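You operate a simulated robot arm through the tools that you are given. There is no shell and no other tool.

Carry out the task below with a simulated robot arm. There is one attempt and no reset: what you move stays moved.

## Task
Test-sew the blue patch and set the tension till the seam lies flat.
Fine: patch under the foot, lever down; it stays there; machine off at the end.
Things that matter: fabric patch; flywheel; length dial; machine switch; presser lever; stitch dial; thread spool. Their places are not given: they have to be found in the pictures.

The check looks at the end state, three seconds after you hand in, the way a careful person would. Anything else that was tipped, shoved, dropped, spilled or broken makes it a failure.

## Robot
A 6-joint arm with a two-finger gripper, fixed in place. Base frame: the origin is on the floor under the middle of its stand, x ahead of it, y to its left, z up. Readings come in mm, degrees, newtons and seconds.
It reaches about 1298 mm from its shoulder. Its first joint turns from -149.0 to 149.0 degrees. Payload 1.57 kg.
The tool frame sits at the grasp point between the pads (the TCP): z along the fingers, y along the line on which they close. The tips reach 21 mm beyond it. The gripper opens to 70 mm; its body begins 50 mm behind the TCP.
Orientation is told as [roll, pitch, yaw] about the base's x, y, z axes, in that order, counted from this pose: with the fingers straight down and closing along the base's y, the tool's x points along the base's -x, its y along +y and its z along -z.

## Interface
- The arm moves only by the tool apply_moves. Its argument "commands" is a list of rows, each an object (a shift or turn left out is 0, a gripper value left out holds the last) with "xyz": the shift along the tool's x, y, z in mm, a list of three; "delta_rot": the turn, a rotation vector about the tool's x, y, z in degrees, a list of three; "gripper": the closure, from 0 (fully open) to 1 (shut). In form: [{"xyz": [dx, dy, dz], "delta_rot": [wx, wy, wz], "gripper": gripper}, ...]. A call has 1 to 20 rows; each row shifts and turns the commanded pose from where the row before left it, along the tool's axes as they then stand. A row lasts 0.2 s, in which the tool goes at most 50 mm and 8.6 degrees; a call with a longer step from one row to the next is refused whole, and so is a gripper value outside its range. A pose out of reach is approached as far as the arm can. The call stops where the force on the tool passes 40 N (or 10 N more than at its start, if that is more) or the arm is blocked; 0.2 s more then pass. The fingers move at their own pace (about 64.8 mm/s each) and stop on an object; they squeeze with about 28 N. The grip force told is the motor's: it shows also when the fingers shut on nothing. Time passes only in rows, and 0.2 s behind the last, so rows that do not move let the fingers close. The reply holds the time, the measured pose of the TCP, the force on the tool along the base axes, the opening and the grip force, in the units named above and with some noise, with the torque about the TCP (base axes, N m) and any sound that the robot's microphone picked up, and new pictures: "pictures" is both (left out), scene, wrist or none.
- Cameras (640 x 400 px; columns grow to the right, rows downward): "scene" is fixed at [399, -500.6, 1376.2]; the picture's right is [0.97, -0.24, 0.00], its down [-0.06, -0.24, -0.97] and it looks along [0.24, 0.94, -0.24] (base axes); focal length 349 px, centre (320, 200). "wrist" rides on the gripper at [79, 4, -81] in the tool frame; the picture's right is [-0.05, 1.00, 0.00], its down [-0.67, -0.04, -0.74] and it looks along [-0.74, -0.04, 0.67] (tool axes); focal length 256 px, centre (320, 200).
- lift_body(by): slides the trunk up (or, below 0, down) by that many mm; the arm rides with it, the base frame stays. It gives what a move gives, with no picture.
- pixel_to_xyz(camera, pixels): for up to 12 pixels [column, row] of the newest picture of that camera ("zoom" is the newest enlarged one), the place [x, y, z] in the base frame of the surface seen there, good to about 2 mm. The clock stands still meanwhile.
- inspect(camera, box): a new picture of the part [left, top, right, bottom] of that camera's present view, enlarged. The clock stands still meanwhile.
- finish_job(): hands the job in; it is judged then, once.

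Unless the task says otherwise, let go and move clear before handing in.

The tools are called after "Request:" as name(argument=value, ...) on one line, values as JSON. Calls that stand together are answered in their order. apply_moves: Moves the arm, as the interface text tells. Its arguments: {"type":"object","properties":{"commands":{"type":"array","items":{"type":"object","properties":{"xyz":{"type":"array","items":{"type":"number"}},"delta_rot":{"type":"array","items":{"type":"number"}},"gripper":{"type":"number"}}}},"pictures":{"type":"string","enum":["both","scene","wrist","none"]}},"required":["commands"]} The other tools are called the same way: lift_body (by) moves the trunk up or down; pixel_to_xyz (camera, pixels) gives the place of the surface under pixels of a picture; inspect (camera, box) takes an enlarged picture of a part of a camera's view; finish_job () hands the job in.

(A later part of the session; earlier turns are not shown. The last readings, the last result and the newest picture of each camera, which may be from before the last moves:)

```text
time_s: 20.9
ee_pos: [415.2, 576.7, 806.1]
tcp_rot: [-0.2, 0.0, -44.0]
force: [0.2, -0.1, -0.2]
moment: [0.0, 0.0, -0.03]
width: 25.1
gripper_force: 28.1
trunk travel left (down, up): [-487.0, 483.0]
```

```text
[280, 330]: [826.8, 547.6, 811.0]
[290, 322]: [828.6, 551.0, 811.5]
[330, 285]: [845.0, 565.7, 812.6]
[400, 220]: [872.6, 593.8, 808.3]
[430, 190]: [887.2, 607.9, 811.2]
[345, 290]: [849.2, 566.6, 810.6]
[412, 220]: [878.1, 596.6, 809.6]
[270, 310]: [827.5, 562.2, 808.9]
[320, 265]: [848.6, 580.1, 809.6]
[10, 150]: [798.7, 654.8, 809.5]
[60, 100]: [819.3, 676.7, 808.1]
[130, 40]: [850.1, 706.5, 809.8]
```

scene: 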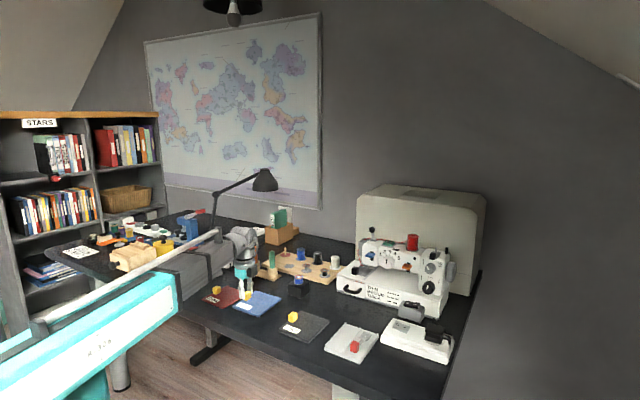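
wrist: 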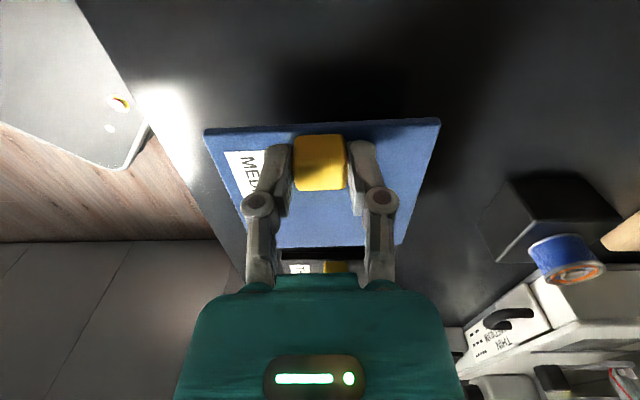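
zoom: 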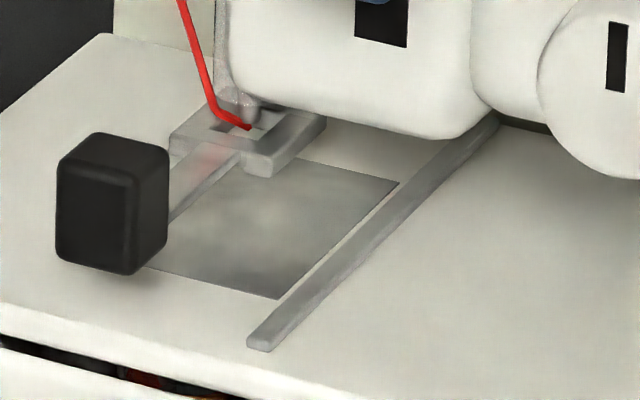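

The guide's left face is near s=195 (local axis along the machine), the head's left face near s=152, leaving room for the gripper at the tab. I'll check the foot and cube's underside heights.

Request:
pixel_to_xyz(camera="zoom", pixels=[[262, 170], [264, 174], [240, 165], [290, 162], [315, 132], [180, 150], [130, 270], [90, 262], [210, 190], [190, 205], [250, 128], [232, 105]])

Request:
inspect(camera="wrist", box=[480, 320, 640, 400])

```text
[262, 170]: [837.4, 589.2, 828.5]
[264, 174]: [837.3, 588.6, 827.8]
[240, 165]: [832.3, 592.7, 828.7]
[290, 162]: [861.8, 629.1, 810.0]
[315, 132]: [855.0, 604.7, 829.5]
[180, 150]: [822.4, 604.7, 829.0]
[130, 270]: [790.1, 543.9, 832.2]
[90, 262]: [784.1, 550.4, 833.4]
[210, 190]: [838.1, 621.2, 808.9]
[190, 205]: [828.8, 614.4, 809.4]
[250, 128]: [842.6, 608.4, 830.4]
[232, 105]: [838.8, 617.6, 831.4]
```

```text
4.00 times, centred on (560, 360) of wrist
```

zoom: 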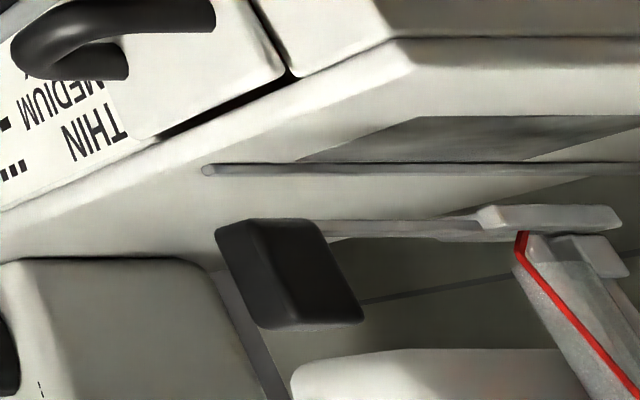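

The foot's underside is at z≈827.5, so there is an 18 mm gap above the bed (809.5). I'll raise the patch, turn it to exactly 45°, and carry it to the machine's left side.

Request:
lift_body(by=105)

Request:
apply_moves(commands=[{"xyz": [-19.2, 39.9, 0], "delta_rot": [0, 0, 1]}, {"xyz": [-19.2, 39.9, 0]}, {"xyz": [-19.2, 39.9, 0]}, {"xyz": [-19.2, 39.9, 0]}, {"xyz": [-19.2, 39.9, 0]}, {"xyz": [-19.2, 39.9, 0]}, {"xyz": [-19.2, 39.9, 0]}, {"xyz": [-19.2, 39.9, 0]}, {}])

```text
time_s: 22.3
ee_pos: [415.5, 576.5, 910.2]
tcp_rot: [-0.2, -0.1, -44.0]
force: [0.5, -0.2, -0.4]
moment: [0.04, 0.07, 0.01]
width: 25.4
gripper_force: 28.0
trunk travel left (down, up): [-592.0, 378.0]
```

```text
time_s: 24.3
ee_pos: [753.3, 693.3, 909.1]
tcp_rot: [-0.2, 0.0, -45.0]
force: [-0.2, -0.2, -0.3]
moment: [0.0, 0.01, 0.0]
width: 25.1
gripper_force: 27.8
trunk travel left (down, up): [-592.0, 378.0]
```

scene: 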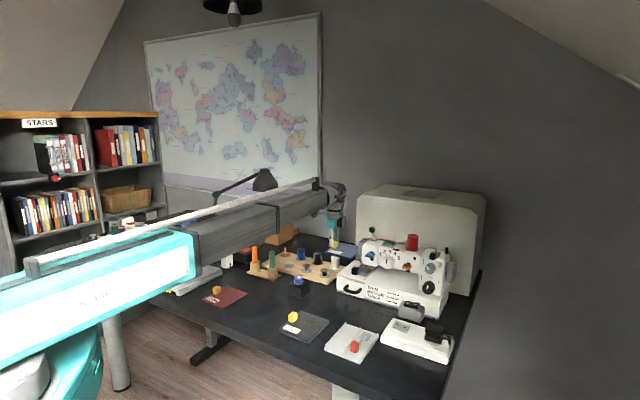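
wrist: 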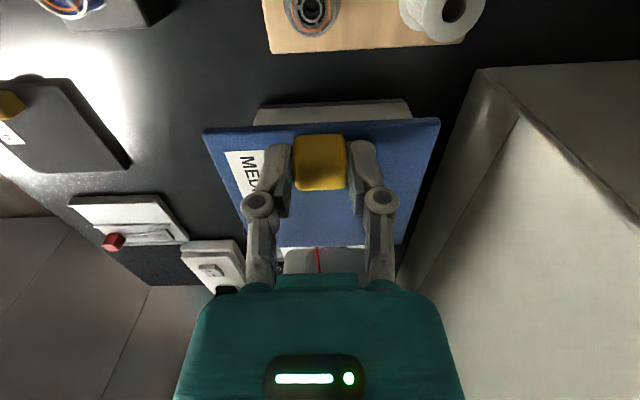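

The patch is at the machine's left, back edge near the cream case at right of the wrist view. I'll measure the case and patch edges before lowering.

Request:
pixel_to_xyz(camera="wrist", pixels=[[500, 100], [460, 180], [425, 260], [520, 130], [207, 132], [437, 122], [250, 110], [400, 105], [395, 240], [282, 245], [318, 255], [340, 260]])

Request:
inspect(camera="wrist", box=[230, 200, 430, 300])

Request:
inspect(camera="scene", box=[320, 220, 400, 270])

```text
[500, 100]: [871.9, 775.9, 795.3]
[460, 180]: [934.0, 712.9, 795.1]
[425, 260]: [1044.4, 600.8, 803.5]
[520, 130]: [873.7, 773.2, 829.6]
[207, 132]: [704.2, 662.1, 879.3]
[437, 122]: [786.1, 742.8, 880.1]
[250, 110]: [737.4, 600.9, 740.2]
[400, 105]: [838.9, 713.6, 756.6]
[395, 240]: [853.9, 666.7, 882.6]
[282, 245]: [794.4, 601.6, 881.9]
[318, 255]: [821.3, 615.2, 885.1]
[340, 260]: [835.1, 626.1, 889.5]
```

```text
3.20 times, centred on (330, 250) of wrist
```

zoom: 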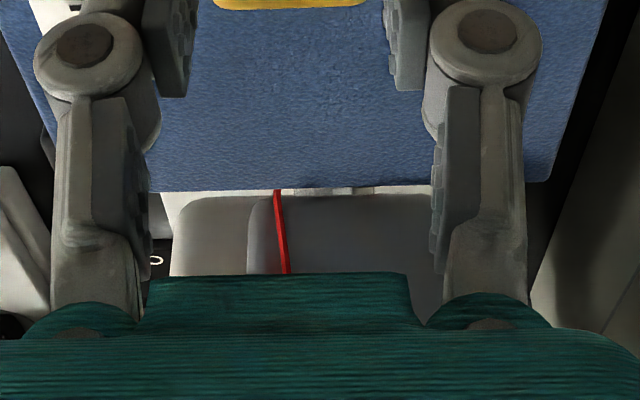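

```text
8.00 times, centred on (360, 245) of scene
```

zoom: 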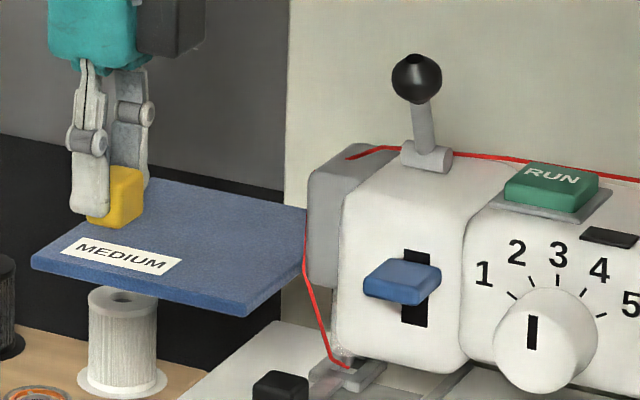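

The patch's right edge is about 7 mm left of the thread, and the white spool at scene (335,258) stands somewhere below it. I'll check the spool's top before lowering.

Request:
pixel_to_xyz(camera="zoom", pixels=[[105, 300], [122, 310], [145, 300], [120, 340], [120, 380], [5, 265], [270, 330], [215, 385]])

Request:
pixel_to_xyz(camera="wrist", pixels=[[452, 10], [420, 8], [475, 15], [430, 20], [310, 15], [320, 115], [265, 110], [405, 110]])

```text
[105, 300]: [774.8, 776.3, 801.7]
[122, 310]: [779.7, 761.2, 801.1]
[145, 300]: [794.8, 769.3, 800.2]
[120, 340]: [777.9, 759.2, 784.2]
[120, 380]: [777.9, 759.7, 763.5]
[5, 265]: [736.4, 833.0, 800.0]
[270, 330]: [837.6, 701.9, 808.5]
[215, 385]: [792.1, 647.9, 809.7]
```

```text
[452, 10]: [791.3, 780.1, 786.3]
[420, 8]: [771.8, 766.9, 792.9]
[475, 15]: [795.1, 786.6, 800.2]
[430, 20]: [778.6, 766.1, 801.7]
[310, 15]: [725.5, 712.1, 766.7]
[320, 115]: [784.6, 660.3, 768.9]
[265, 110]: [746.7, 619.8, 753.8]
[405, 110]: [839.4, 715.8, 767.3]
```

The white spool (top z 801, at the patch's outside corner) is lower than the planned patch height. I'll shift 4 mm left for thread clearance and lower to TCP z≈851.

Request:
apply_moves(commands=[{"xyz": [4, -1, 0]}, {}], pictures="none")

Request:
lift_body(by=-58)

Request:
apply_moves(commands=[{}])

Request:
inspect(camera="scene", box=[320, 235, 400, 285])

```text
time_s: 24.9
ee_pos: [747.6, 695.5, 909.9]
tcp_rot: [-0.3, 0.0, -44.9]
force: [0.7, 1.0, -0.4]
moment: [0.05, -0.03, 0.01]
width: 25.0
gripper_force: 27.9
trunk travel left (down, up): [-592.0, 378.0]
```

```text
time_s: 25.9
ee_pos: [748.2, 694.2, 851.7]
tcp_rot: [-0.2, 0.0, -45.0]
force: [0.2, -0.1, -0.2]
moment: [0.03, 0.01, -0.01]
width: 25.2
gripper_force: 28.0
trunk travel left (down, up): [-534.0, 436.0]
```

```text
time_s: 26.2
ee_pos: [748.1, 695.6, 852.2]
tcp_rot: [-0.2, 0.1, -45.0]
force: [0.5, -0.1, -0.2]
moment: [0.0, 0.0, -0.01]
width: 25.2
gripper_force: 28.0
trunk travel left (down, up): [-534.0, 436.0]
```

scene: 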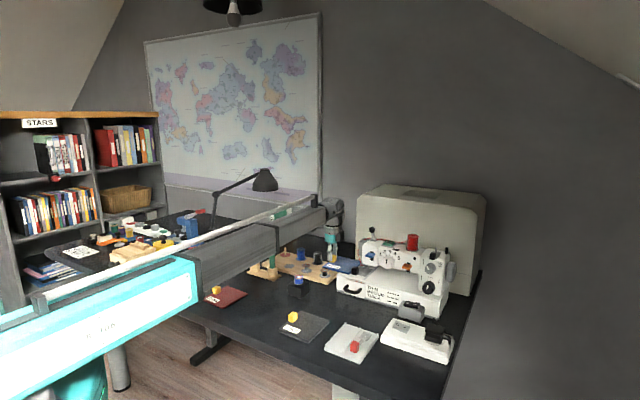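
wrist: 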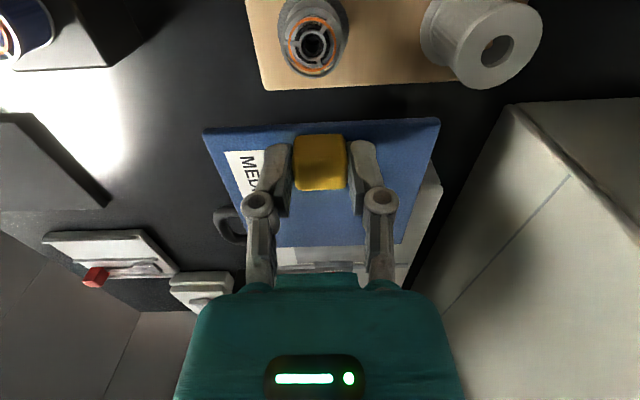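

```text
8.00 times, centred on (360, 260) of scene
```

zoom: 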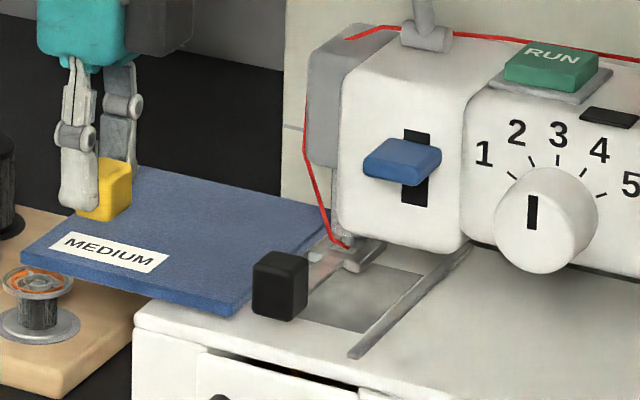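

The patch is level beside the foot. I'll verify its heights at several points before sliding it in.

Request:
pixel_to_xyz(camera="zoom", pixels=[[228, 298], [235, 308], [60, 245], [180, 185], [290, 230], [315, 215], [250, 270], [150, 298], [365, 265], [350, 262], [210, 320], [310, 190]])

```text
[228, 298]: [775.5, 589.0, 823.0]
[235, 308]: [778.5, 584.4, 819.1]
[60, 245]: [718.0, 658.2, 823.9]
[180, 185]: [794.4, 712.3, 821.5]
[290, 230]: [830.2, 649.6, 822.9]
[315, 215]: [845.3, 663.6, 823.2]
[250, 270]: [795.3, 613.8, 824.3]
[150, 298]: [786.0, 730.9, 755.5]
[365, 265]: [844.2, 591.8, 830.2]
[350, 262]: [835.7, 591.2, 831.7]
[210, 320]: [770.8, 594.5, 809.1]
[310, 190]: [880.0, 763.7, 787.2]
```

Patch top is at z≈823, below the foot (827.5) and cube (830). I'll slide it 54 mm to the right in small steps, watching the force.

Request:
apply_moves(commands=[{"xyz": [-9, 0, 0]}, {"xyz": [-9, 0, 0]}, {"xyz": [-9, 0, 0]}, {}], pictures="scene")

Request:
inspect(camera="scene", box=[320, 235, 400, 285])

```text
time_s: 27.2
ee_pos: [768.1, 676.0, 852.9]
tcp_rot: [-0.3, 0.0, -45.0]
force: [-0.2, 0.2, -0.7]
moment: [0.02, 0.06, 0.02]
width: 25.2
gripper_force: 28.0
trunk travel left (down, up): [-534.0, 436.0]
```

scene: 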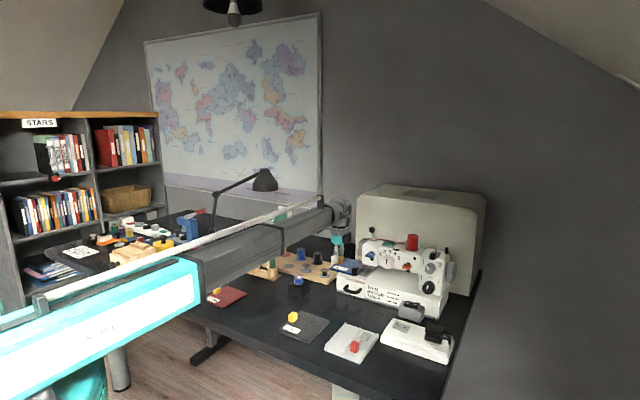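

```text
8.00 times, centred on (360, 260) of scene
```

zoom: 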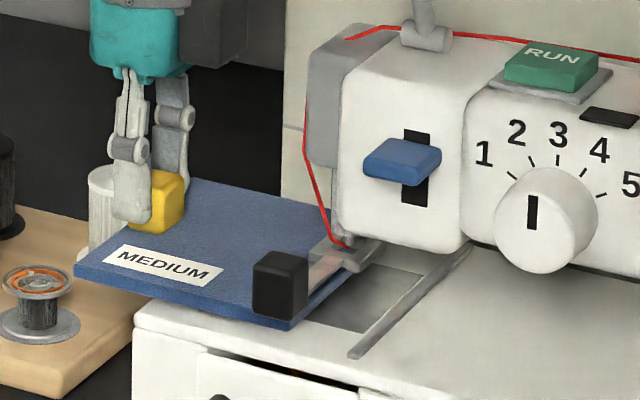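

It slides freely. A dark box on the gripper (zoom 215,30) points toward the head's faceplate, so I'll measure it before going further.

Request:
pixel_to_xyz(camera="zoom", pixels=[[245, 40], [248, 10], [215, 65], [195, 70], [185, 60], [140, 60], [245, 55], [230, 62], [310, 150], [305, 120], [340, 190], [325, 60]])

Request:
inspect(camera="scene", box=[312, 190, 392, 240])

Request:
pixel_to_xyz(camera="zoom", pixels=[[300, 400], [310, 380], [310, 340], [310, 300], [250, 380], [200, 390], [260, 250], [320, 150]])

```text
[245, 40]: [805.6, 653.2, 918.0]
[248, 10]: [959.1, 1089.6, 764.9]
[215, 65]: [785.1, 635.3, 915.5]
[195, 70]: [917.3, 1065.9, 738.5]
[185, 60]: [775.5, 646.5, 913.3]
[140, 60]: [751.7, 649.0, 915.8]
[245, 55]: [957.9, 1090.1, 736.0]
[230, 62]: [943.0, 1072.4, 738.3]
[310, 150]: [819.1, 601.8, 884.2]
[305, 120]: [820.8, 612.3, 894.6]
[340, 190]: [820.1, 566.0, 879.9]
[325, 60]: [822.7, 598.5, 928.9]
```

```text
8.00 times, centred on (352, 215) of scene
```

zoom: 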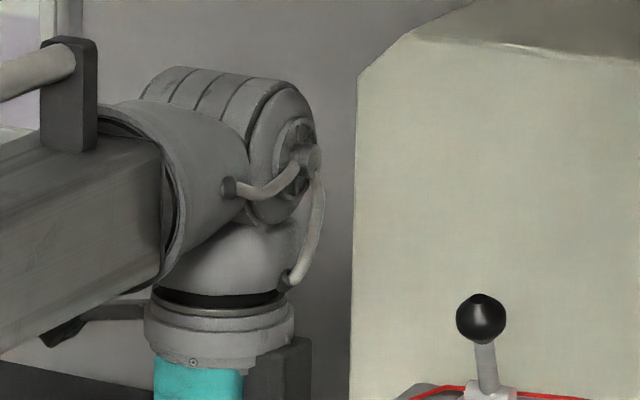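

```text
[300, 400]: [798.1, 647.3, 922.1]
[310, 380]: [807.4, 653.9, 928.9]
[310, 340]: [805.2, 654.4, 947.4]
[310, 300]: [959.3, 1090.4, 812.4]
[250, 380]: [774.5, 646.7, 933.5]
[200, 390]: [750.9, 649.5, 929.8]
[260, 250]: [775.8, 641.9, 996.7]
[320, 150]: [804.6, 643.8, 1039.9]
```

The dark box reaches 43 mm toward the head, so at the goal it ends at s≈135, still 15 mm short of the thread (s≈150). I'll slide the remaining 26 mm.

Request:
apply_moves(commands=[{"xyz": [-8, 0, 0]}, {"xyz": [-8, 0, 0]}, {"xyz": [-7, 0, 0]}, {}], pictures="both")

Request:
inspect(camera="scene", box=[330, 235, 394, 285])

```text
time_s: 28.2
ee_pos: [783.7, 659.0, 852.2]
tcp_rot: [-0.2, 0.0, -44.9]
force: [0.7, 0.7, -0.5]
moment: [0.03, 0.03, -0.05]
width: 25.4
gripper_force: 28.0
trunk travel left (down, up): [-534.0, 436.0]
```

scene: 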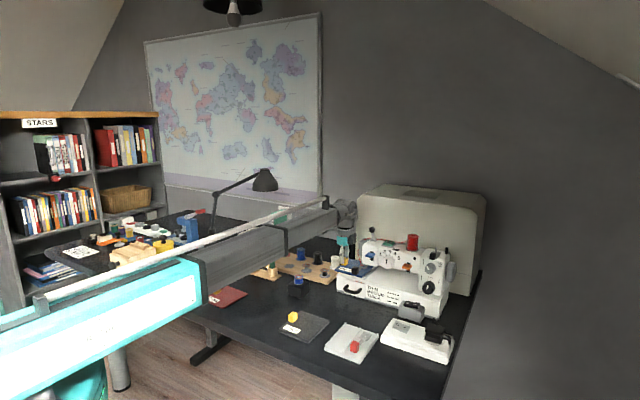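
wrist: 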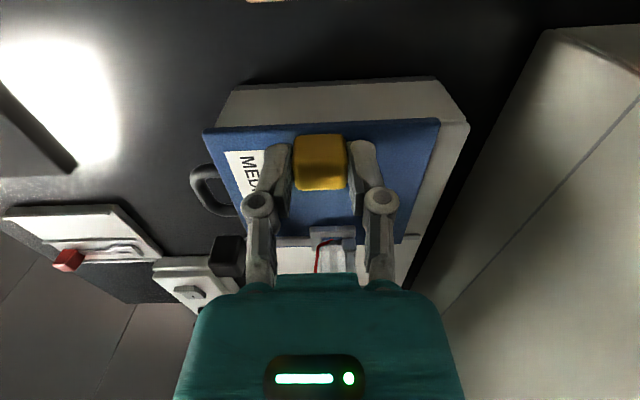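

```text
8.00 times, centred on (362, 260) of scene
```

zoom: 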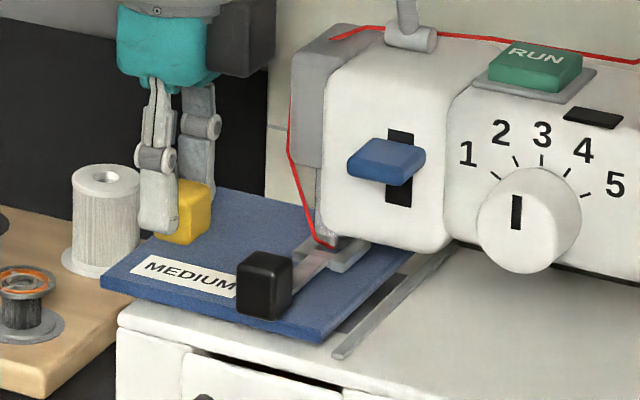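

The patch is now under the foot. I'll measure its right edge against the guide.

Request:
pixel_to_xyz(camera="zoom", pixels=[[320, 338], [325, 330], [318, 325], [380, 283], [340, 350], [370, 320], [390, 305], [335, 352], [410, 260], [315, 250], [345, 262], [110, 285]])

```text
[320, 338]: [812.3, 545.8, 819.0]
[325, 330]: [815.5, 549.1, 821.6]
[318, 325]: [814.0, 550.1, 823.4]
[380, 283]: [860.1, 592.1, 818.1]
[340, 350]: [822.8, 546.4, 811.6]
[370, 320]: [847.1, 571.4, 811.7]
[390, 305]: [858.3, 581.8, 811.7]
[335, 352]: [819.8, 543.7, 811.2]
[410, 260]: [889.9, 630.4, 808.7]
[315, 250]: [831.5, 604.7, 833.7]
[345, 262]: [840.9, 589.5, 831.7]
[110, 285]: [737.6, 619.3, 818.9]
```

There is a 6 mm gap to the guide; I'll close 3 mm of it and then lower the patch onto the bed.

Request:
apply_moves(commands=[{"xyz": [-3, 0, 0]}, {}], pictures="none")

Request:
lift_body(by=-4)

Request:
lift_body(by=-1)

```text
time_s: 28.9
ee_pos: [786.4, 657.7, 851.6]
tcp_rot: [-0.2, 0.0, -45.0]
force: [0.9, -0.5, -0.6]
moment: [0.02, -0.01, -0.01]
width: 25.2
gripper_force: 27.9
trunk travel left (down, up): [-534.0, 436.0]
```

```text
time_s: 29.4
ee_pos: [786.3, 658.4, 847.8]
tcp_rot: [-0.2, 0.0, -44.9]
force: [0.3, -0.2, -0.4]
moment: [0.01, 0.01, -0.04]
width: 24.9
gripper_force: 28.1
trunk travel left (down, up): [-530.0, 440.0]
```

```text
time_s: 29.9
ee_pos: [786.4, 658.5, 847.6]
tcp_rot: [-0.2, -0.1, -45.0]
force: [-0.3, 0.7, 0.1]
moment: [0.04, 0.04, 0.0]
width: 25.0
gripper_force: 28.0
trunk travel left (down, up): [-529.0, 441.0]
```

No contact force yet; one more millimetre down.

Request:
lift_body(by=-1)

Request:
inspect(camera="scene", box=[330, 240, 394, 290])

Request:
pixel_to_xyz(camera="zoom", pixels=[[325, 312], [330, 300], [380, 250], [110, 255], [180, 265], [240, 170], [320, 305], [340, 318], [300, 290], [220, 280]])

```text
time_s: 30.4
ee_pos: [786.2, 659.3, 846.2]
tcp_rot: [-0.2, -0.1, -45.0]
force: [0.0, 0.2, 0.0]
moment: [0.04, 0.03, -0.02]
width: 25.1
gripper_force: 27.7
trunk travel left (down, up): [-528.0, 442.0]
```

```text
8.00 times, centred on (362, 265) of scene
```

zoom: 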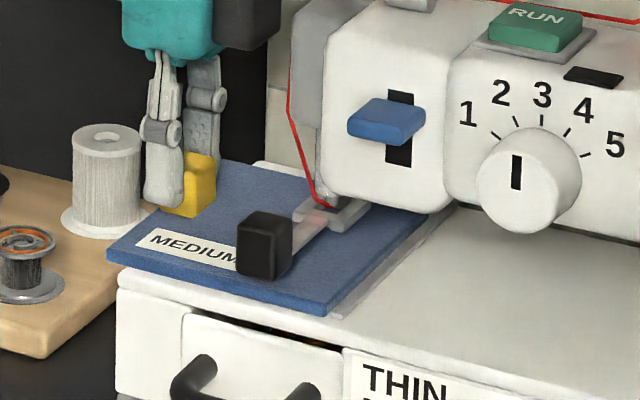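

```text
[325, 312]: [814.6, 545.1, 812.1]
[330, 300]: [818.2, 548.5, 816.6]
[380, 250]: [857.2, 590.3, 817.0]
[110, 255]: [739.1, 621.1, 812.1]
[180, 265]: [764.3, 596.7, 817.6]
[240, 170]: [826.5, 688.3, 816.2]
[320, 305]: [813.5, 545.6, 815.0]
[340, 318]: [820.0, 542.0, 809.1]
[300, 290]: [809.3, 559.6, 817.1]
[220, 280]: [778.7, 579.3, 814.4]
```

The patch's top reads z≈817, i.e. it rests on the bed right beside the guide. I'll open the gripper and check it stays.

Request:
apply_moves(commands=[{"gripper": 0.4}, {"gripper": 0.2}, {"gripper": 0}, {"gripper": 0}], pictures="wrist")

Request:
lift_body(by=60)

Request:
apply_moves(commands=[{"xyz": [20, 0, 0]}, {"xyz": [30, 0, 0]}, {"xyz": [30, 0, 0]}, {}])

Request:
inspect(camera="scene", box=[330, 240, 394, 290])

```text
time_s: 31.4
ee_pos: [786.3, 658.0, 847.2]
tcp_rot: [-0.1, 0.0, -44.9]
force: [-0.4, 0.3, -0.4]
moment: [-0.04, 0.01, 0.0]
width: 70.2
gripper_force: 0.0
trunk travel left (down, up): [-528.0, 442.0]
```

wrist: 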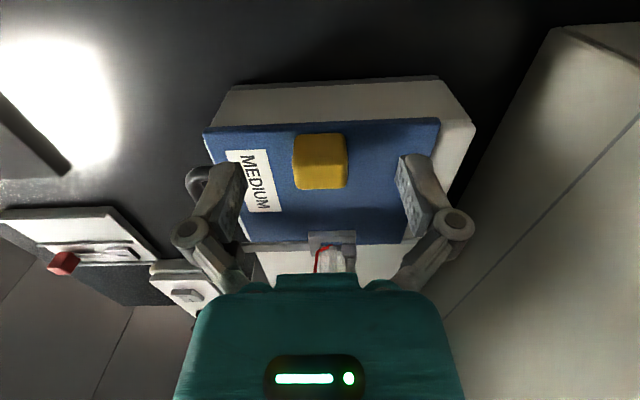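

```text
time_s: 32.4
ee_pos: [785.9, 657.8, 904.3]
tcp_rot: [-0.2, 0.0, -44.9]
force: [-0.4, -0.4, 0.6]
moment: [0.0, -0.01, -0.02]
width: 69.9
gripper_force: 0.1
trunk travel left (down, up): [-588.0, 382.0]
```

```text
time_s: 33.4
ee_pos: [728.1, 716.1, 905.6]
tcp_rot: [-0.2, 0.0, -45.0]
force: [-0.6, 1.0, -0.1]
moment: [0.01, -0.02, -0.03]
width: 70.0
gripper_force: 0.0
trunk travel left (down, up): [-588.0, 382.0]
```

scene: 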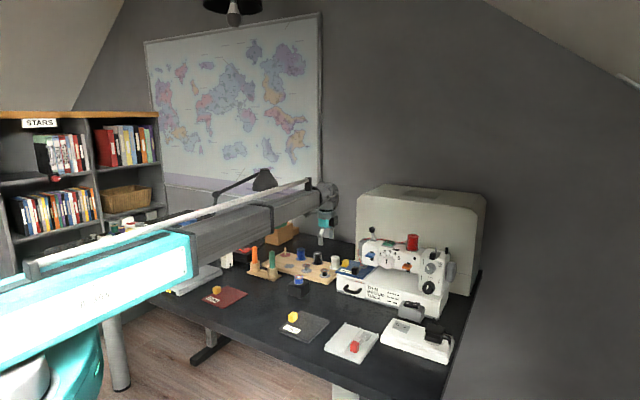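
wrist: 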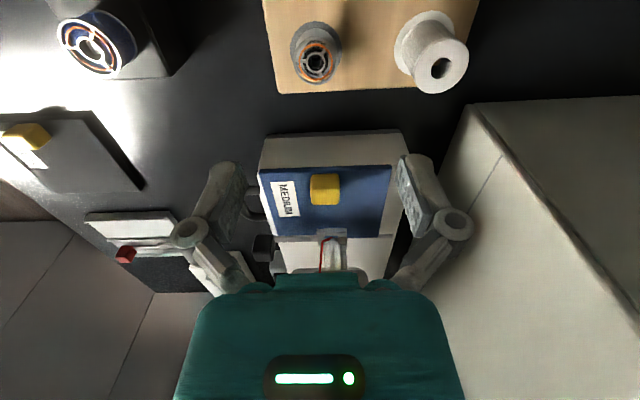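

```text
8.00 times, centred on (362, 265) of scene
```

zoom: 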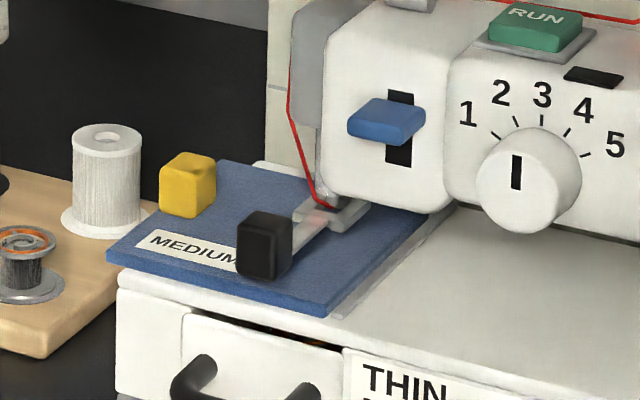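

The patch sits in place under the raised foot. Next I'll look at the ball lever from the left at a greater height.

Request:
lift_body(by=215)

Request:
apply_moves(commands=[{}], pictures="wrist")

Request:
inspect(camera="wrist", box=[240, 120, 400, 270])

```text
time_s: 35.7
ee_pos: [729.5, 716.6, 1121.3]
tcp_rot: [-0.2, 0.0, -45.0]
force: [-0.6, 0.1, 1.0]
moment: [0.01, -0.01, 0.02]
width: 70.1
gripper_force: 0.1
trunk travel left (down, up): [-803.0, 167.0]
```

```text
time_s: 36.1
ee_pos: [729.7, 714.9, 1121.3]
tcp_rot: [-0.1, -0.1, -44.9]
force: [-1.2, 0.2, -0.8]
moment: [0.01, -0.01, -0.01]
width: 69.8
gripper_force: 0.1
trunk travel left (down, up): [-803.0, 167.0]
```

wrist: 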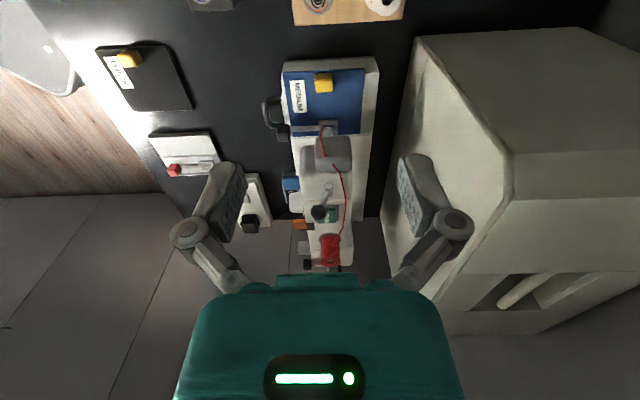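

```text
2.67 times, centred on (320, 195) of wrist
```

zoom: 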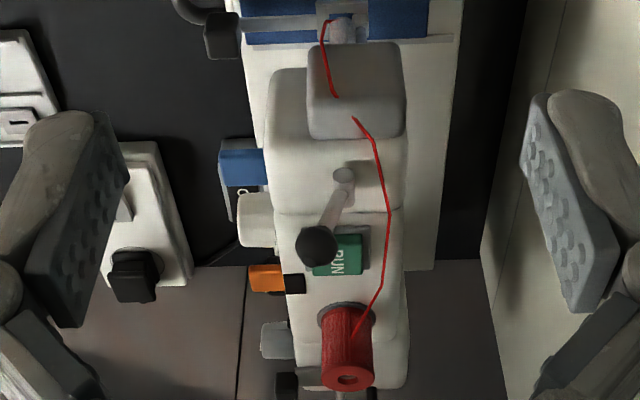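

The ball lever's hub axis runs along the machine (its round end faces this view), and the ball leans toward the front. I'll measure its lean and the head's top.

Request:
pixel_to_xyz(camera="zoom", pixels=[[318, 245], [316, 232], [302, 245], [334, 248], [345, 175], [330, 215], [340, 195], [300, 150], [380, 200], [270, 160], [400, 180], [340, 255]])

Request:
inspect(camera="wrist", box=[292, 170, 356, 240])

```text
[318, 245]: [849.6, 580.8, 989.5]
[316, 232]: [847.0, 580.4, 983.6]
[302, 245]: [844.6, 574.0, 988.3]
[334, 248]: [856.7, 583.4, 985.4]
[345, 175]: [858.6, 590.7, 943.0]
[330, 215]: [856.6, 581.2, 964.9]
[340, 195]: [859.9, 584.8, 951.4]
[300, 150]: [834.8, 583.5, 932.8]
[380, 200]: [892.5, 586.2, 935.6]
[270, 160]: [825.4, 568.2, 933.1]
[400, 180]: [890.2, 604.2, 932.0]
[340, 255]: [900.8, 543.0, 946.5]
```

```text
5.71 times, centred on (324, 205) of wrist
```

zoom: 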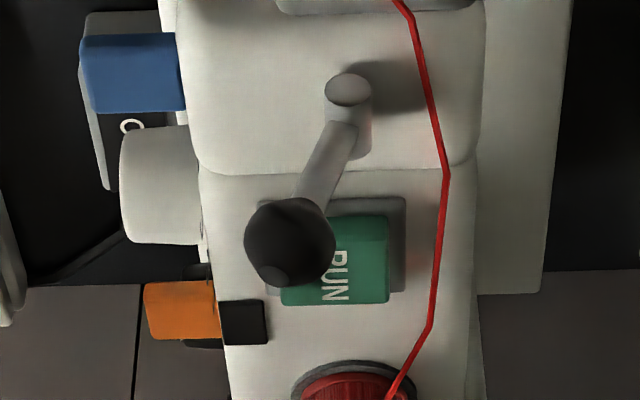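

The lever leans about 22° toward the front: hub at t≈1025, z≈940, ball centre near (854,571,982). I'll move above the ball with open fingers and take a look before gripping it lightly.

Request:
apply_moves(commands=[{"xyz": [-37.9, -2.7, 0]}, {"xyz": [-37.9, -2.7, 0]}, {"xyz": [-37.9, -2.7, 0]}, {"xyz": [-37.9, -2.7, 0]}, {"xyz": [-37.9, -2.7, 0]}, {}], pictures="both")

Request:
lift_body(by=-90)

Request:
apply_moves(commands=[{}], pictures="both")

```text
time_s: 37.5
ee_pos: [853.3, 573.4, 1121.4]
tcp_rot: [-0.3, 0.0, -45.0]
force: [0.1, 0.2, -0.4]
moment: [0.02, 0.01, 0.01]
width: 70.3
gripper_force: 0.0
trunk travel left (down, up): [-803.0, 167.0]
```

scene: 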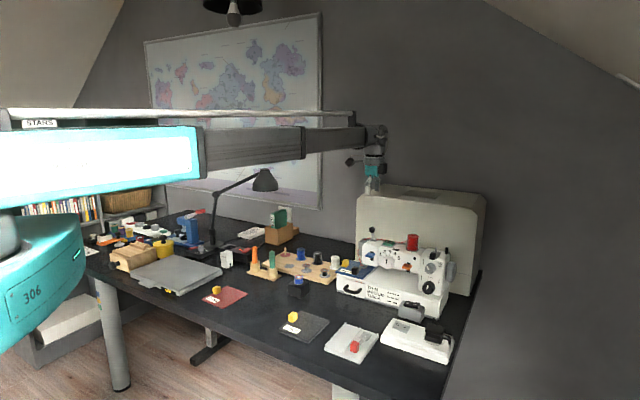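
wrist: 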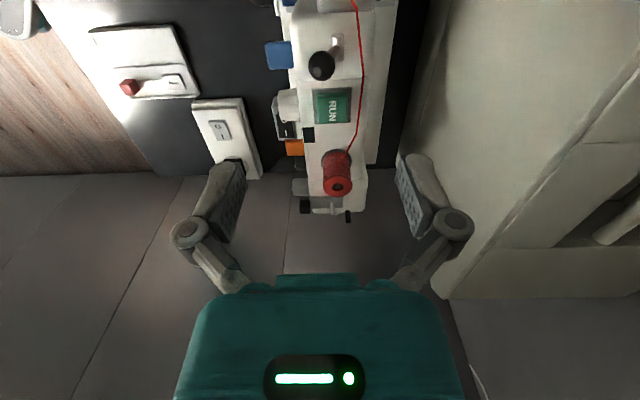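

```text
time_s: 38.7
ee_pos: [852.1, 574.7, 1030.9]
tcp_rot: [-0.2, 0.0, -45.0]
force: [0.4, 0.2, -0.1]
moment: [0.0, 0.03, 0.02]
width: 70.0
gripper_force: 0.0
trunk travel left (down, up): [-713.0, 257.0]
```

```text
time_s: 39.1
ee_pos: [851.8, 574.7, 1030.6]
tcp_rot: [-0.2, 0.0, -45.0]
force: [0.4, -0.1, 0.2]
moment: [0.02, 0.01, 0.02]
width: 70.0
gripper_force: 0.1
trunk travel left (down, up): [-713.0, 257.0]
```

scene: 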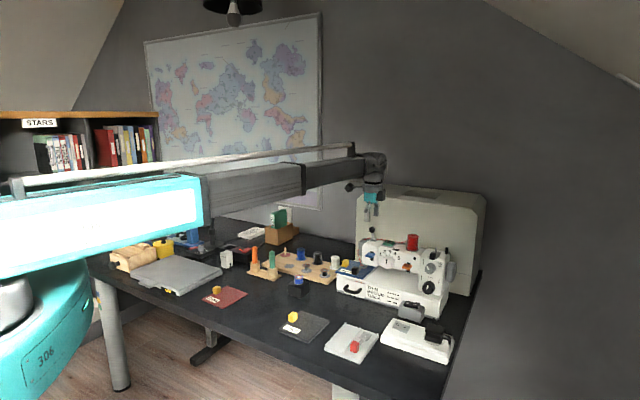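
wrist: 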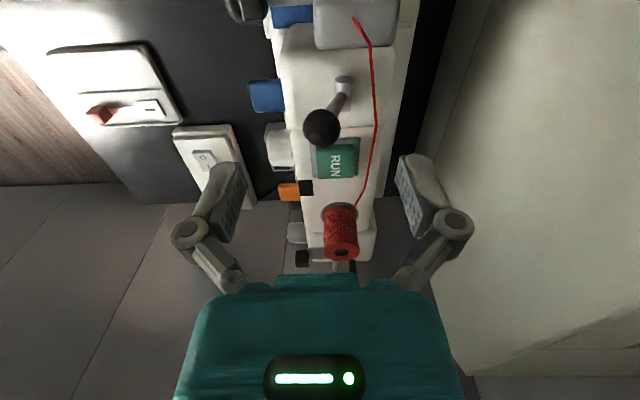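

The ball at (322,128) is right under the TCP. I'll lower 41 mm and close on it gently.

Request:
lift_body(by=-41)

Request:
apply_moves(commands=[{"gripper": 0.3}, {"gripper": 0.5}, {"gripper": 0.6}, {"gripper": 0.7}, {"gripper": 0.8}, {"gripper": 0.8}], pictures="wrist")

Request:
inspect(camera="scene", box=[344, 215, 408, 265])

```text
time_s: 40.0
ee_pos: [851.7, 574.4, 990.5]
tcp_rot: [-0.2, 0.0, -45.1]
force: [0.2, -0.8, 0.2]
moment: [0.02, 0.0, 0.02]
width: 70.2
gripper_force: 0.1
trunk travel left (down, up): [-672.0, 298.0]
```

```text
time_s: 41.4
ee_pos: [853.1, 574.2, 990.5]
tcp_rot: [-0.2, 0.0, -45.0]
force: [4.8, 4.1, 3.9]
moment: [0.06, -0.08, 0.04]
width: 20.4
gripper_force: 31.9
trunk travel left (down, up): [-672.0, 298.0]
```

wrist: 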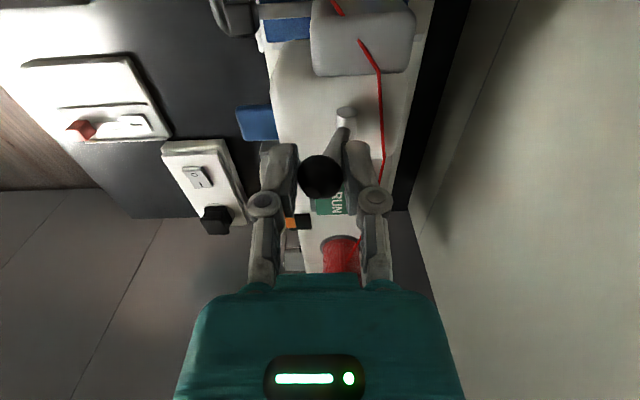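

```text
8.00 times, centred on (376, 240) of scene
```

zoom: 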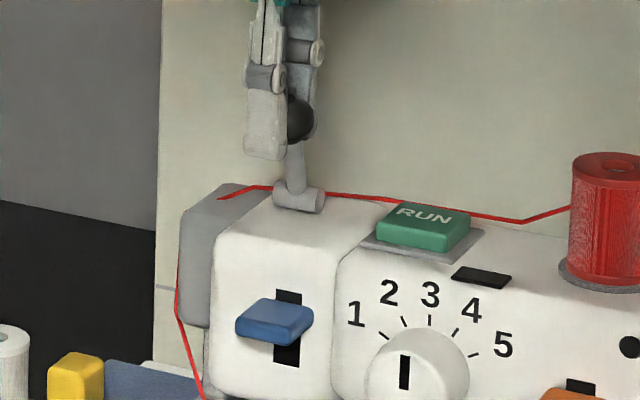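

The ball is held (20.4 mm). I'll test a 4 mm push toward the front first and read the force.

Request:
apply_moves(commands=[{"xyz": [0, -2, 0]}, {"xyz": [0, -2, 0]}, {}], pictures="none")

```text
time_s: 42.3
ee_pos: [853.4, 574.7, 990.0]
tcp_rot: [0.3, -0.1, -45.0]
force: [6.3, 5.6, 5.3]
moment: [0.14, 0.12, 0.07]
width: 20.6
gripper_force: 32.3
trunk travel left (down, up): [-672.0, 298.0]
stopped in row 3: the force on the tool passed its limit at 41 N (the readings are from after the stop); the commanded pose is now the measured one
```

Forward is blocked (41 N stop), so this is the lever's front end; it must swing backward. I'll try toward the back in small steps.

Request:
apply_moves(commands=[{"xyz": [0, 2, 0]}, {"xyz": [0, 2, 0]}, {"xyz": [0, 2, 0]}, {}], pictures="none")

Request:
inspect(camera="scene", box=[344, 215, 408, 280])

```text
time_s: 43.3
ee_pos: [855.6, 577.2, 991.2]
tcp_rot: [0.3, -0.1, -45.0]
force: [-7.9, -5.7, 2.9]
moment: [-0.24, 0.26, -0.03]
width: 20.7
gripper_force: 32.0
trunk travel left (down, up): [-672.0, 298.0]
```

```text
6.15 times, centred on (376, 248) of scene
```

zoom: 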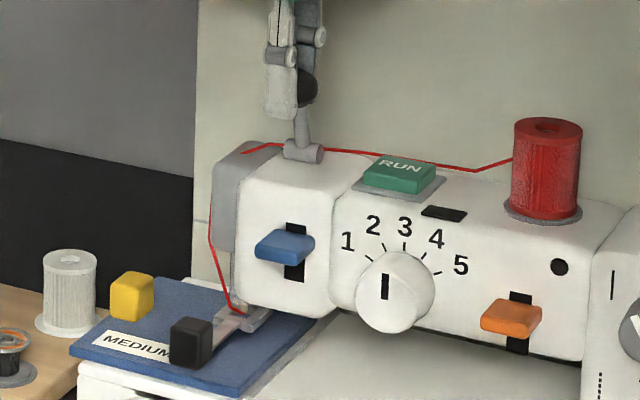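

It yields backward with about 10 N of resistance. I'll continue 8 mm more and check whether the foot comes down.

Request:
apply_moves(commands=[{"xyz": [0, 2.5, 0]}, {"xyz": [0, 2.5, 0]}, {"xyz": [0, 2.5, 0]}, {"xyz": [0, 2.5, 0]}, {}], pictures="none")

Request:
inspect(camera="scene", box=[344, 215, 408, 280])

Request:
pixel_to_xyz(camera="zoom", pixels=[[190, 323], [182, 325], [257, 320], [250, 310], [305, 90], [300, 115], [303, 155]])

```text
time_s: 44.5
ee_pos: [863.1, 584.6, 991.4]
tcp_rot: [0.2, -0.1, -45.1]
force: [-4.8, -3.5, 2.2]
moment: [-0.12, 0.24, -0.04]
width: 20.3
gripper_force: 32.0
trunk travel left (down, up): [-672.0, 298.0]
```

```text
6.15 times, centred on (376, 248) of scene
```

zoom: 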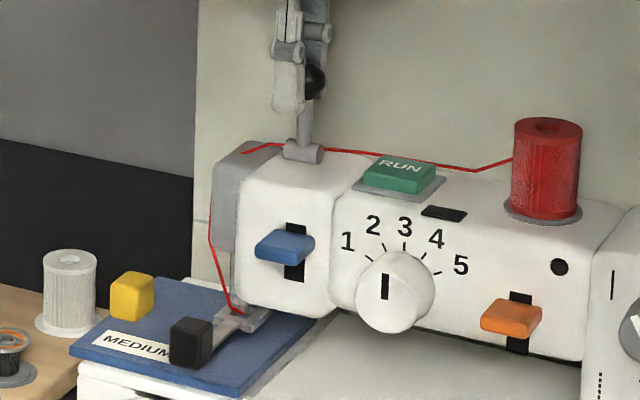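

```text
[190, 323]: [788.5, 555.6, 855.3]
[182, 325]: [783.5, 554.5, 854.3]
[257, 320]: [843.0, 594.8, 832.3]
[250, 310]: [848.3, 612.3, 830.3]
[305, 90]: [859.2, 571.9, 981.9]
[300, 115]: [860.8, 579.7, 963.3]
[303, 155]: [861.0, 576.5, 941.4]
```

The lever is now about upright and the foot has not moved yet (cube top still 855). I'll continue backward.

Request:
apply_moves(commands=[{"xyz": [0, 3, 0]}, {"xyz": [0, 3, 0]}, {"xyz": [0, 3, 0]}, {"xyz": [0, 3, 0]}, {}], pictures="none")

Request:
inspect(camera="scene", box=[344, 215, 408, 280])

Request:
pixel_to_xyz(camera="zoom", pixels=[[190, 323], [182, 325], [257, 320], [250, 310], [305, 90], [300, 115], [303, 155]])

```text
time_s: 45.7
ee_pos: [871.9, 592.6, 990.5]
tcp_rot: [0.1, -0.1, -44.9]
force: [-4.0, -3.7, 0.3]
moment: [-0.23, 0.19, -0.04]
width: 20.6
gripper_force: 32.2
trunk travel left (down, up): [-672.0, 298.0]
```

```text
6.15 times, centred on (376, 248) of scene
```

zoom: 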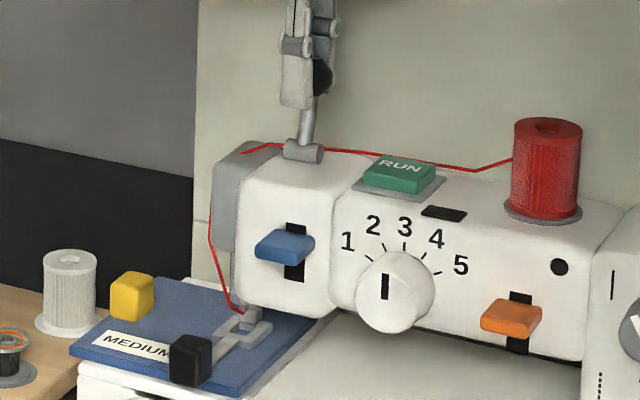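

```text
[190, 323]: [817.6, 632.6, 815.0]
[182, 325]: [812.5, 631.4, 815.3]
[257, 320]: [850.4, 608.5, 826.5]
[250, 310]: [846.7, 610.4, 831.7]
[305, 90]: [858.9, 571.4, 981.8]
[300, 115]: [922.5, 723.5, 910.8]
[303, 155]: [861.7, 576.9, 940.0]
```

The foot has dropped onto the patch (cube now at zoom (190,360)), so this is the presser lever and backward is "down". I'll push it on to its end stop.

Request:
apply_moves(commands=[{"xyz": [0, 2, 0]}, {"xyz": [0, 2, 0]}, {"xyz": [0, 2, 0]}, {"xyz": [0, 2, 0]}, {}], pictures="none")

Request:
inspect(camera="scene", box=[344, 215, 408, 280])

```text
time_s: 46.9
ee_pos: [878.3, 599.1, 989.6]
tcp_rot: [0.1, 0.0, -45.0]
force: [-10.4, -4.3, -11.9]
moment: [-0.06, 0.28, -0.06]
width: 20.2
gripper_force: 32.3
trunk travel left (down, up): [-672.0, 298.0]
```

```text
6.15 times, centred on (376, 248) of scene
```

zoom: 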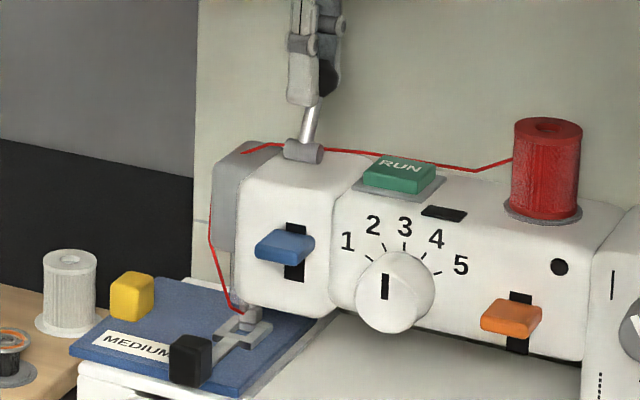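

The lever still swings back and the ball pulls downward, so I'll lower the trunk slightly and continue.

Request:
lift_body(by=-4)

Request:
apply_moves(commands=[{"xyz": [0, 2, 0]}, {"xyz": [0, 2, 0]}, {"xyz": [0, 2, 0]}, {}], pictures="none")

```text
time_s: 47.4
ee_pos: [877.8, 598.8, 989.7]
tcp_rot: [0.6, -0.3, -44.9]
force: [9.2, 10.5, 29.7]
moment: [0.15, 0.16, 0.04]
width: 20.6
gripper_force: 32.0
trunk travel left (down, up): [-668.0, 302.0]
```

```text
time_s: 48.4
ee_pos: [879.1, 600.2, 986.8]
tcp_rot: [0.2, -0.1, -45.1]
force: [-7.2, -11.8, 8.6]
moment: [-0.79, 0.37, 0.1]
width: 21.1
gripper_force: 31.6
trunk travel left (down, up): [-668.0, 302.0]
```

The lever moved only about 2 of 6 mm with ~14 N, perhaps the stop. I'll look at it.

Request:
apply_moves(commands=[{}], pictures="both")

Request:
inspect(camera="scene", box=[344, 215, 408, 280])

Request:
inspect(camera="wrist", box=[240, 60, 400, 260])

```text
time_s: 48.8
ee_pos: [879.4, 601.2, 987.3]
tcp_rot: [0.2, -0.2, -44.9]
force: [-9.2, -13.1, 2.6]
moment: [-0.72, 0.41, 0.08]
width: 21.6
gripper_force: 32.1
trunk travel left (down, up): [-668.0, 302.0]
```

scene: 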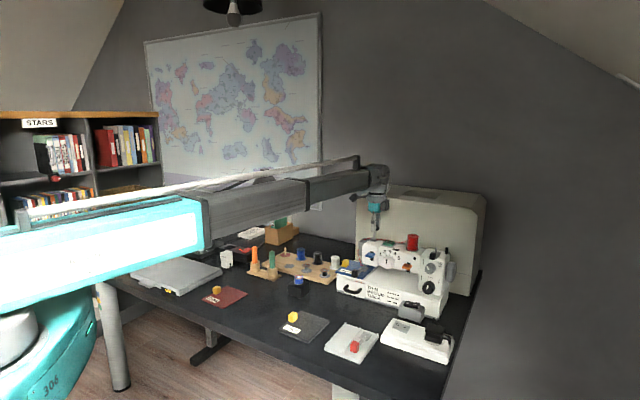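
wrist: 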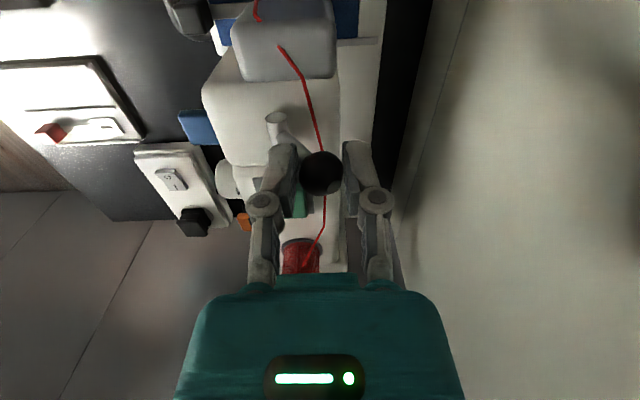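

```text
6.15 times, centred on (376, 248) of scene
```

zoom: 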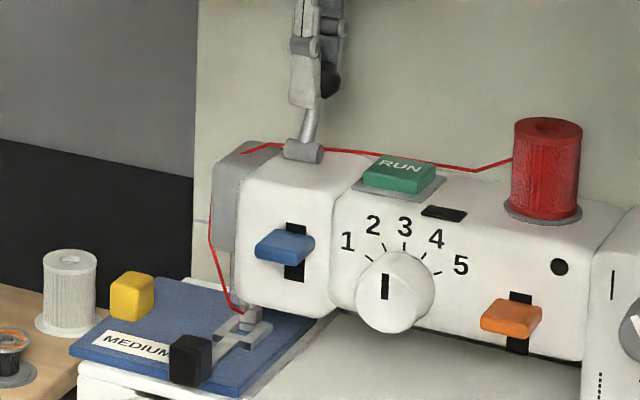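

```text
2.00 times, centred on (320, 160) of wrist
```

zoom: 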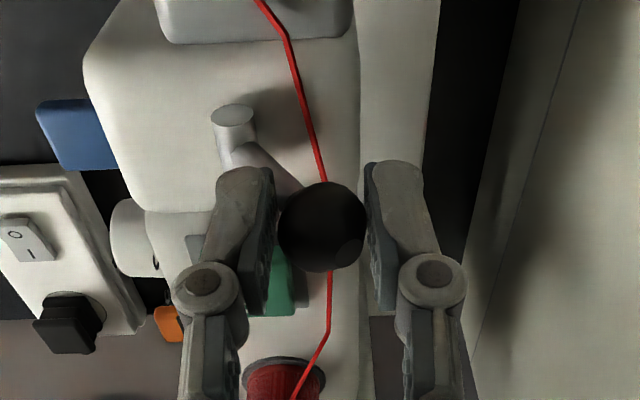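

The lever leans well back and the foot is down. I'll release the ball to see where the lever settles.

Request:
apply_moves(commands=[{"gripper": 0.6}, {"gripper": 0.4}, {"gripper": 0.2}, {"gripper": 0}, {"gripper": 0}], pictures="wrist")

Request:
inspect(camera="wrist", box=[240, 60, 400, 260])

Request:
inspect(camera="scene", box=[344, 215, 408, 280])

```text
time_s: 50.0
ee_pos: [881.7, 602.9, 985.3]
tcp_rot: [0.1, -0.1, -45.0]
force: [-0.4, 0.4, 0.1]
moment: [-0.02, 0.0, 0.01]
width: 70.0
gripper_force: 0.1
trunk travel left (down, up): [-668.0, 302.0]
```

wrist: 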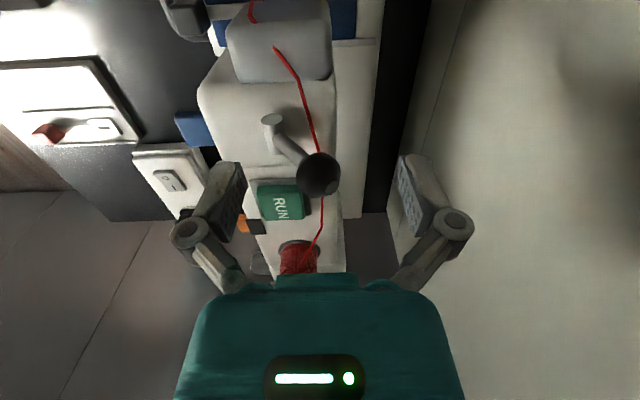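

```text
2.00 times, centred on (320, 160) of wrist
```

zoom: 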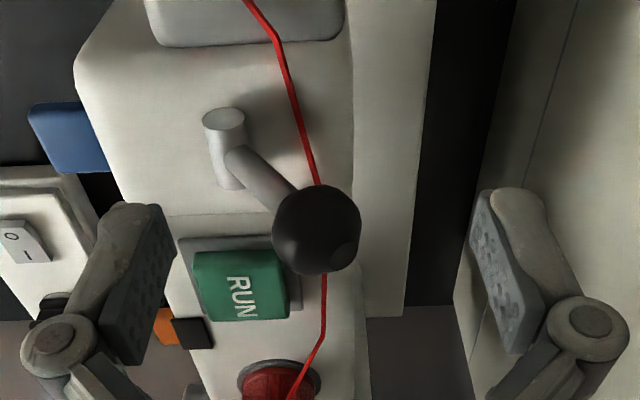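

```text
6.15 times, centred on (376, 248) of scene
```

zoom: 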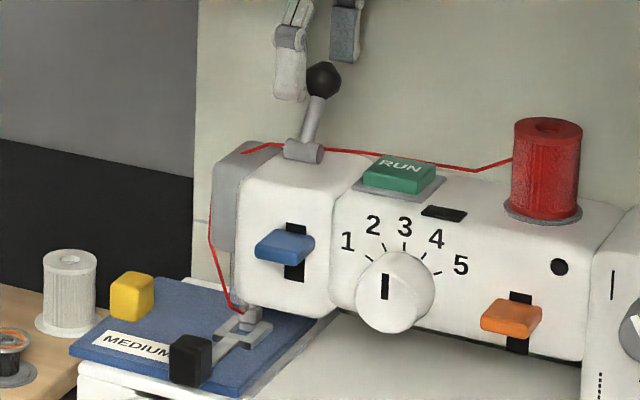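

The lever stays leaning back with the foot down on the patch. I'll measure its angle and the foot's height.

Request:
pixel_to_xyz(camera="zoom", pixels=[[323, 78], [310, 120], [303, 152], [190, 342], [205, 345], [235, 335], [268, 328], [245, 312], [160, 330], [270, 345]])

Request:
pixel_to_xyz(camera="wrist", pixels=[[318, 170], [305, 175], [332, 175], [272, 120], [290, 148], [318, 190], [318, 158]])

Request:
inspect(camera="scene", box=[344, 255, 384, 285])

```text
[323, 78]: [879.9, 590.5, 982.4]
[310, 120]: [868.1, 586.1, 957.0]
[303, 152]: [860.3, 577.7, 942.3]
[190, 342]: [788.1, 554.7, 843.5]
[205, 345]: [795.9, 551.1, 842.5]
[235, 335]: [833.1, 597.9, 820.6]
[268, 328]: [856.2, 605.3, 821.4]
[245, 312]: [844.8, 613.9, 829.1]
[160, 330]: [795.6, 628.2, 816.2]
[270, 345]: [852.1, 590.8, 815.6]
```

```text
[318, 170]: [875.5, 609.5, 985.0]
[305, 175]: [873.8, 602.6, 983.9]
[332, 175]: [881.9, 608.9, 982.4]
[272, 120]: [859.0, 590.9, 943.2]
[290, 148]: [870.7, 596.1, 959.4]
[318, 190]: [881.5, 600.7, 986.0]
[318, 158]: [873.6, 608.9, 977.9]
```

```text
13.33 times, centred on (364, 270) of scene
```

zoom: 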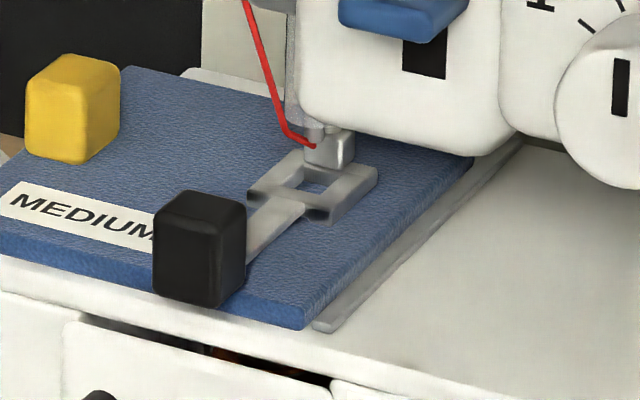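

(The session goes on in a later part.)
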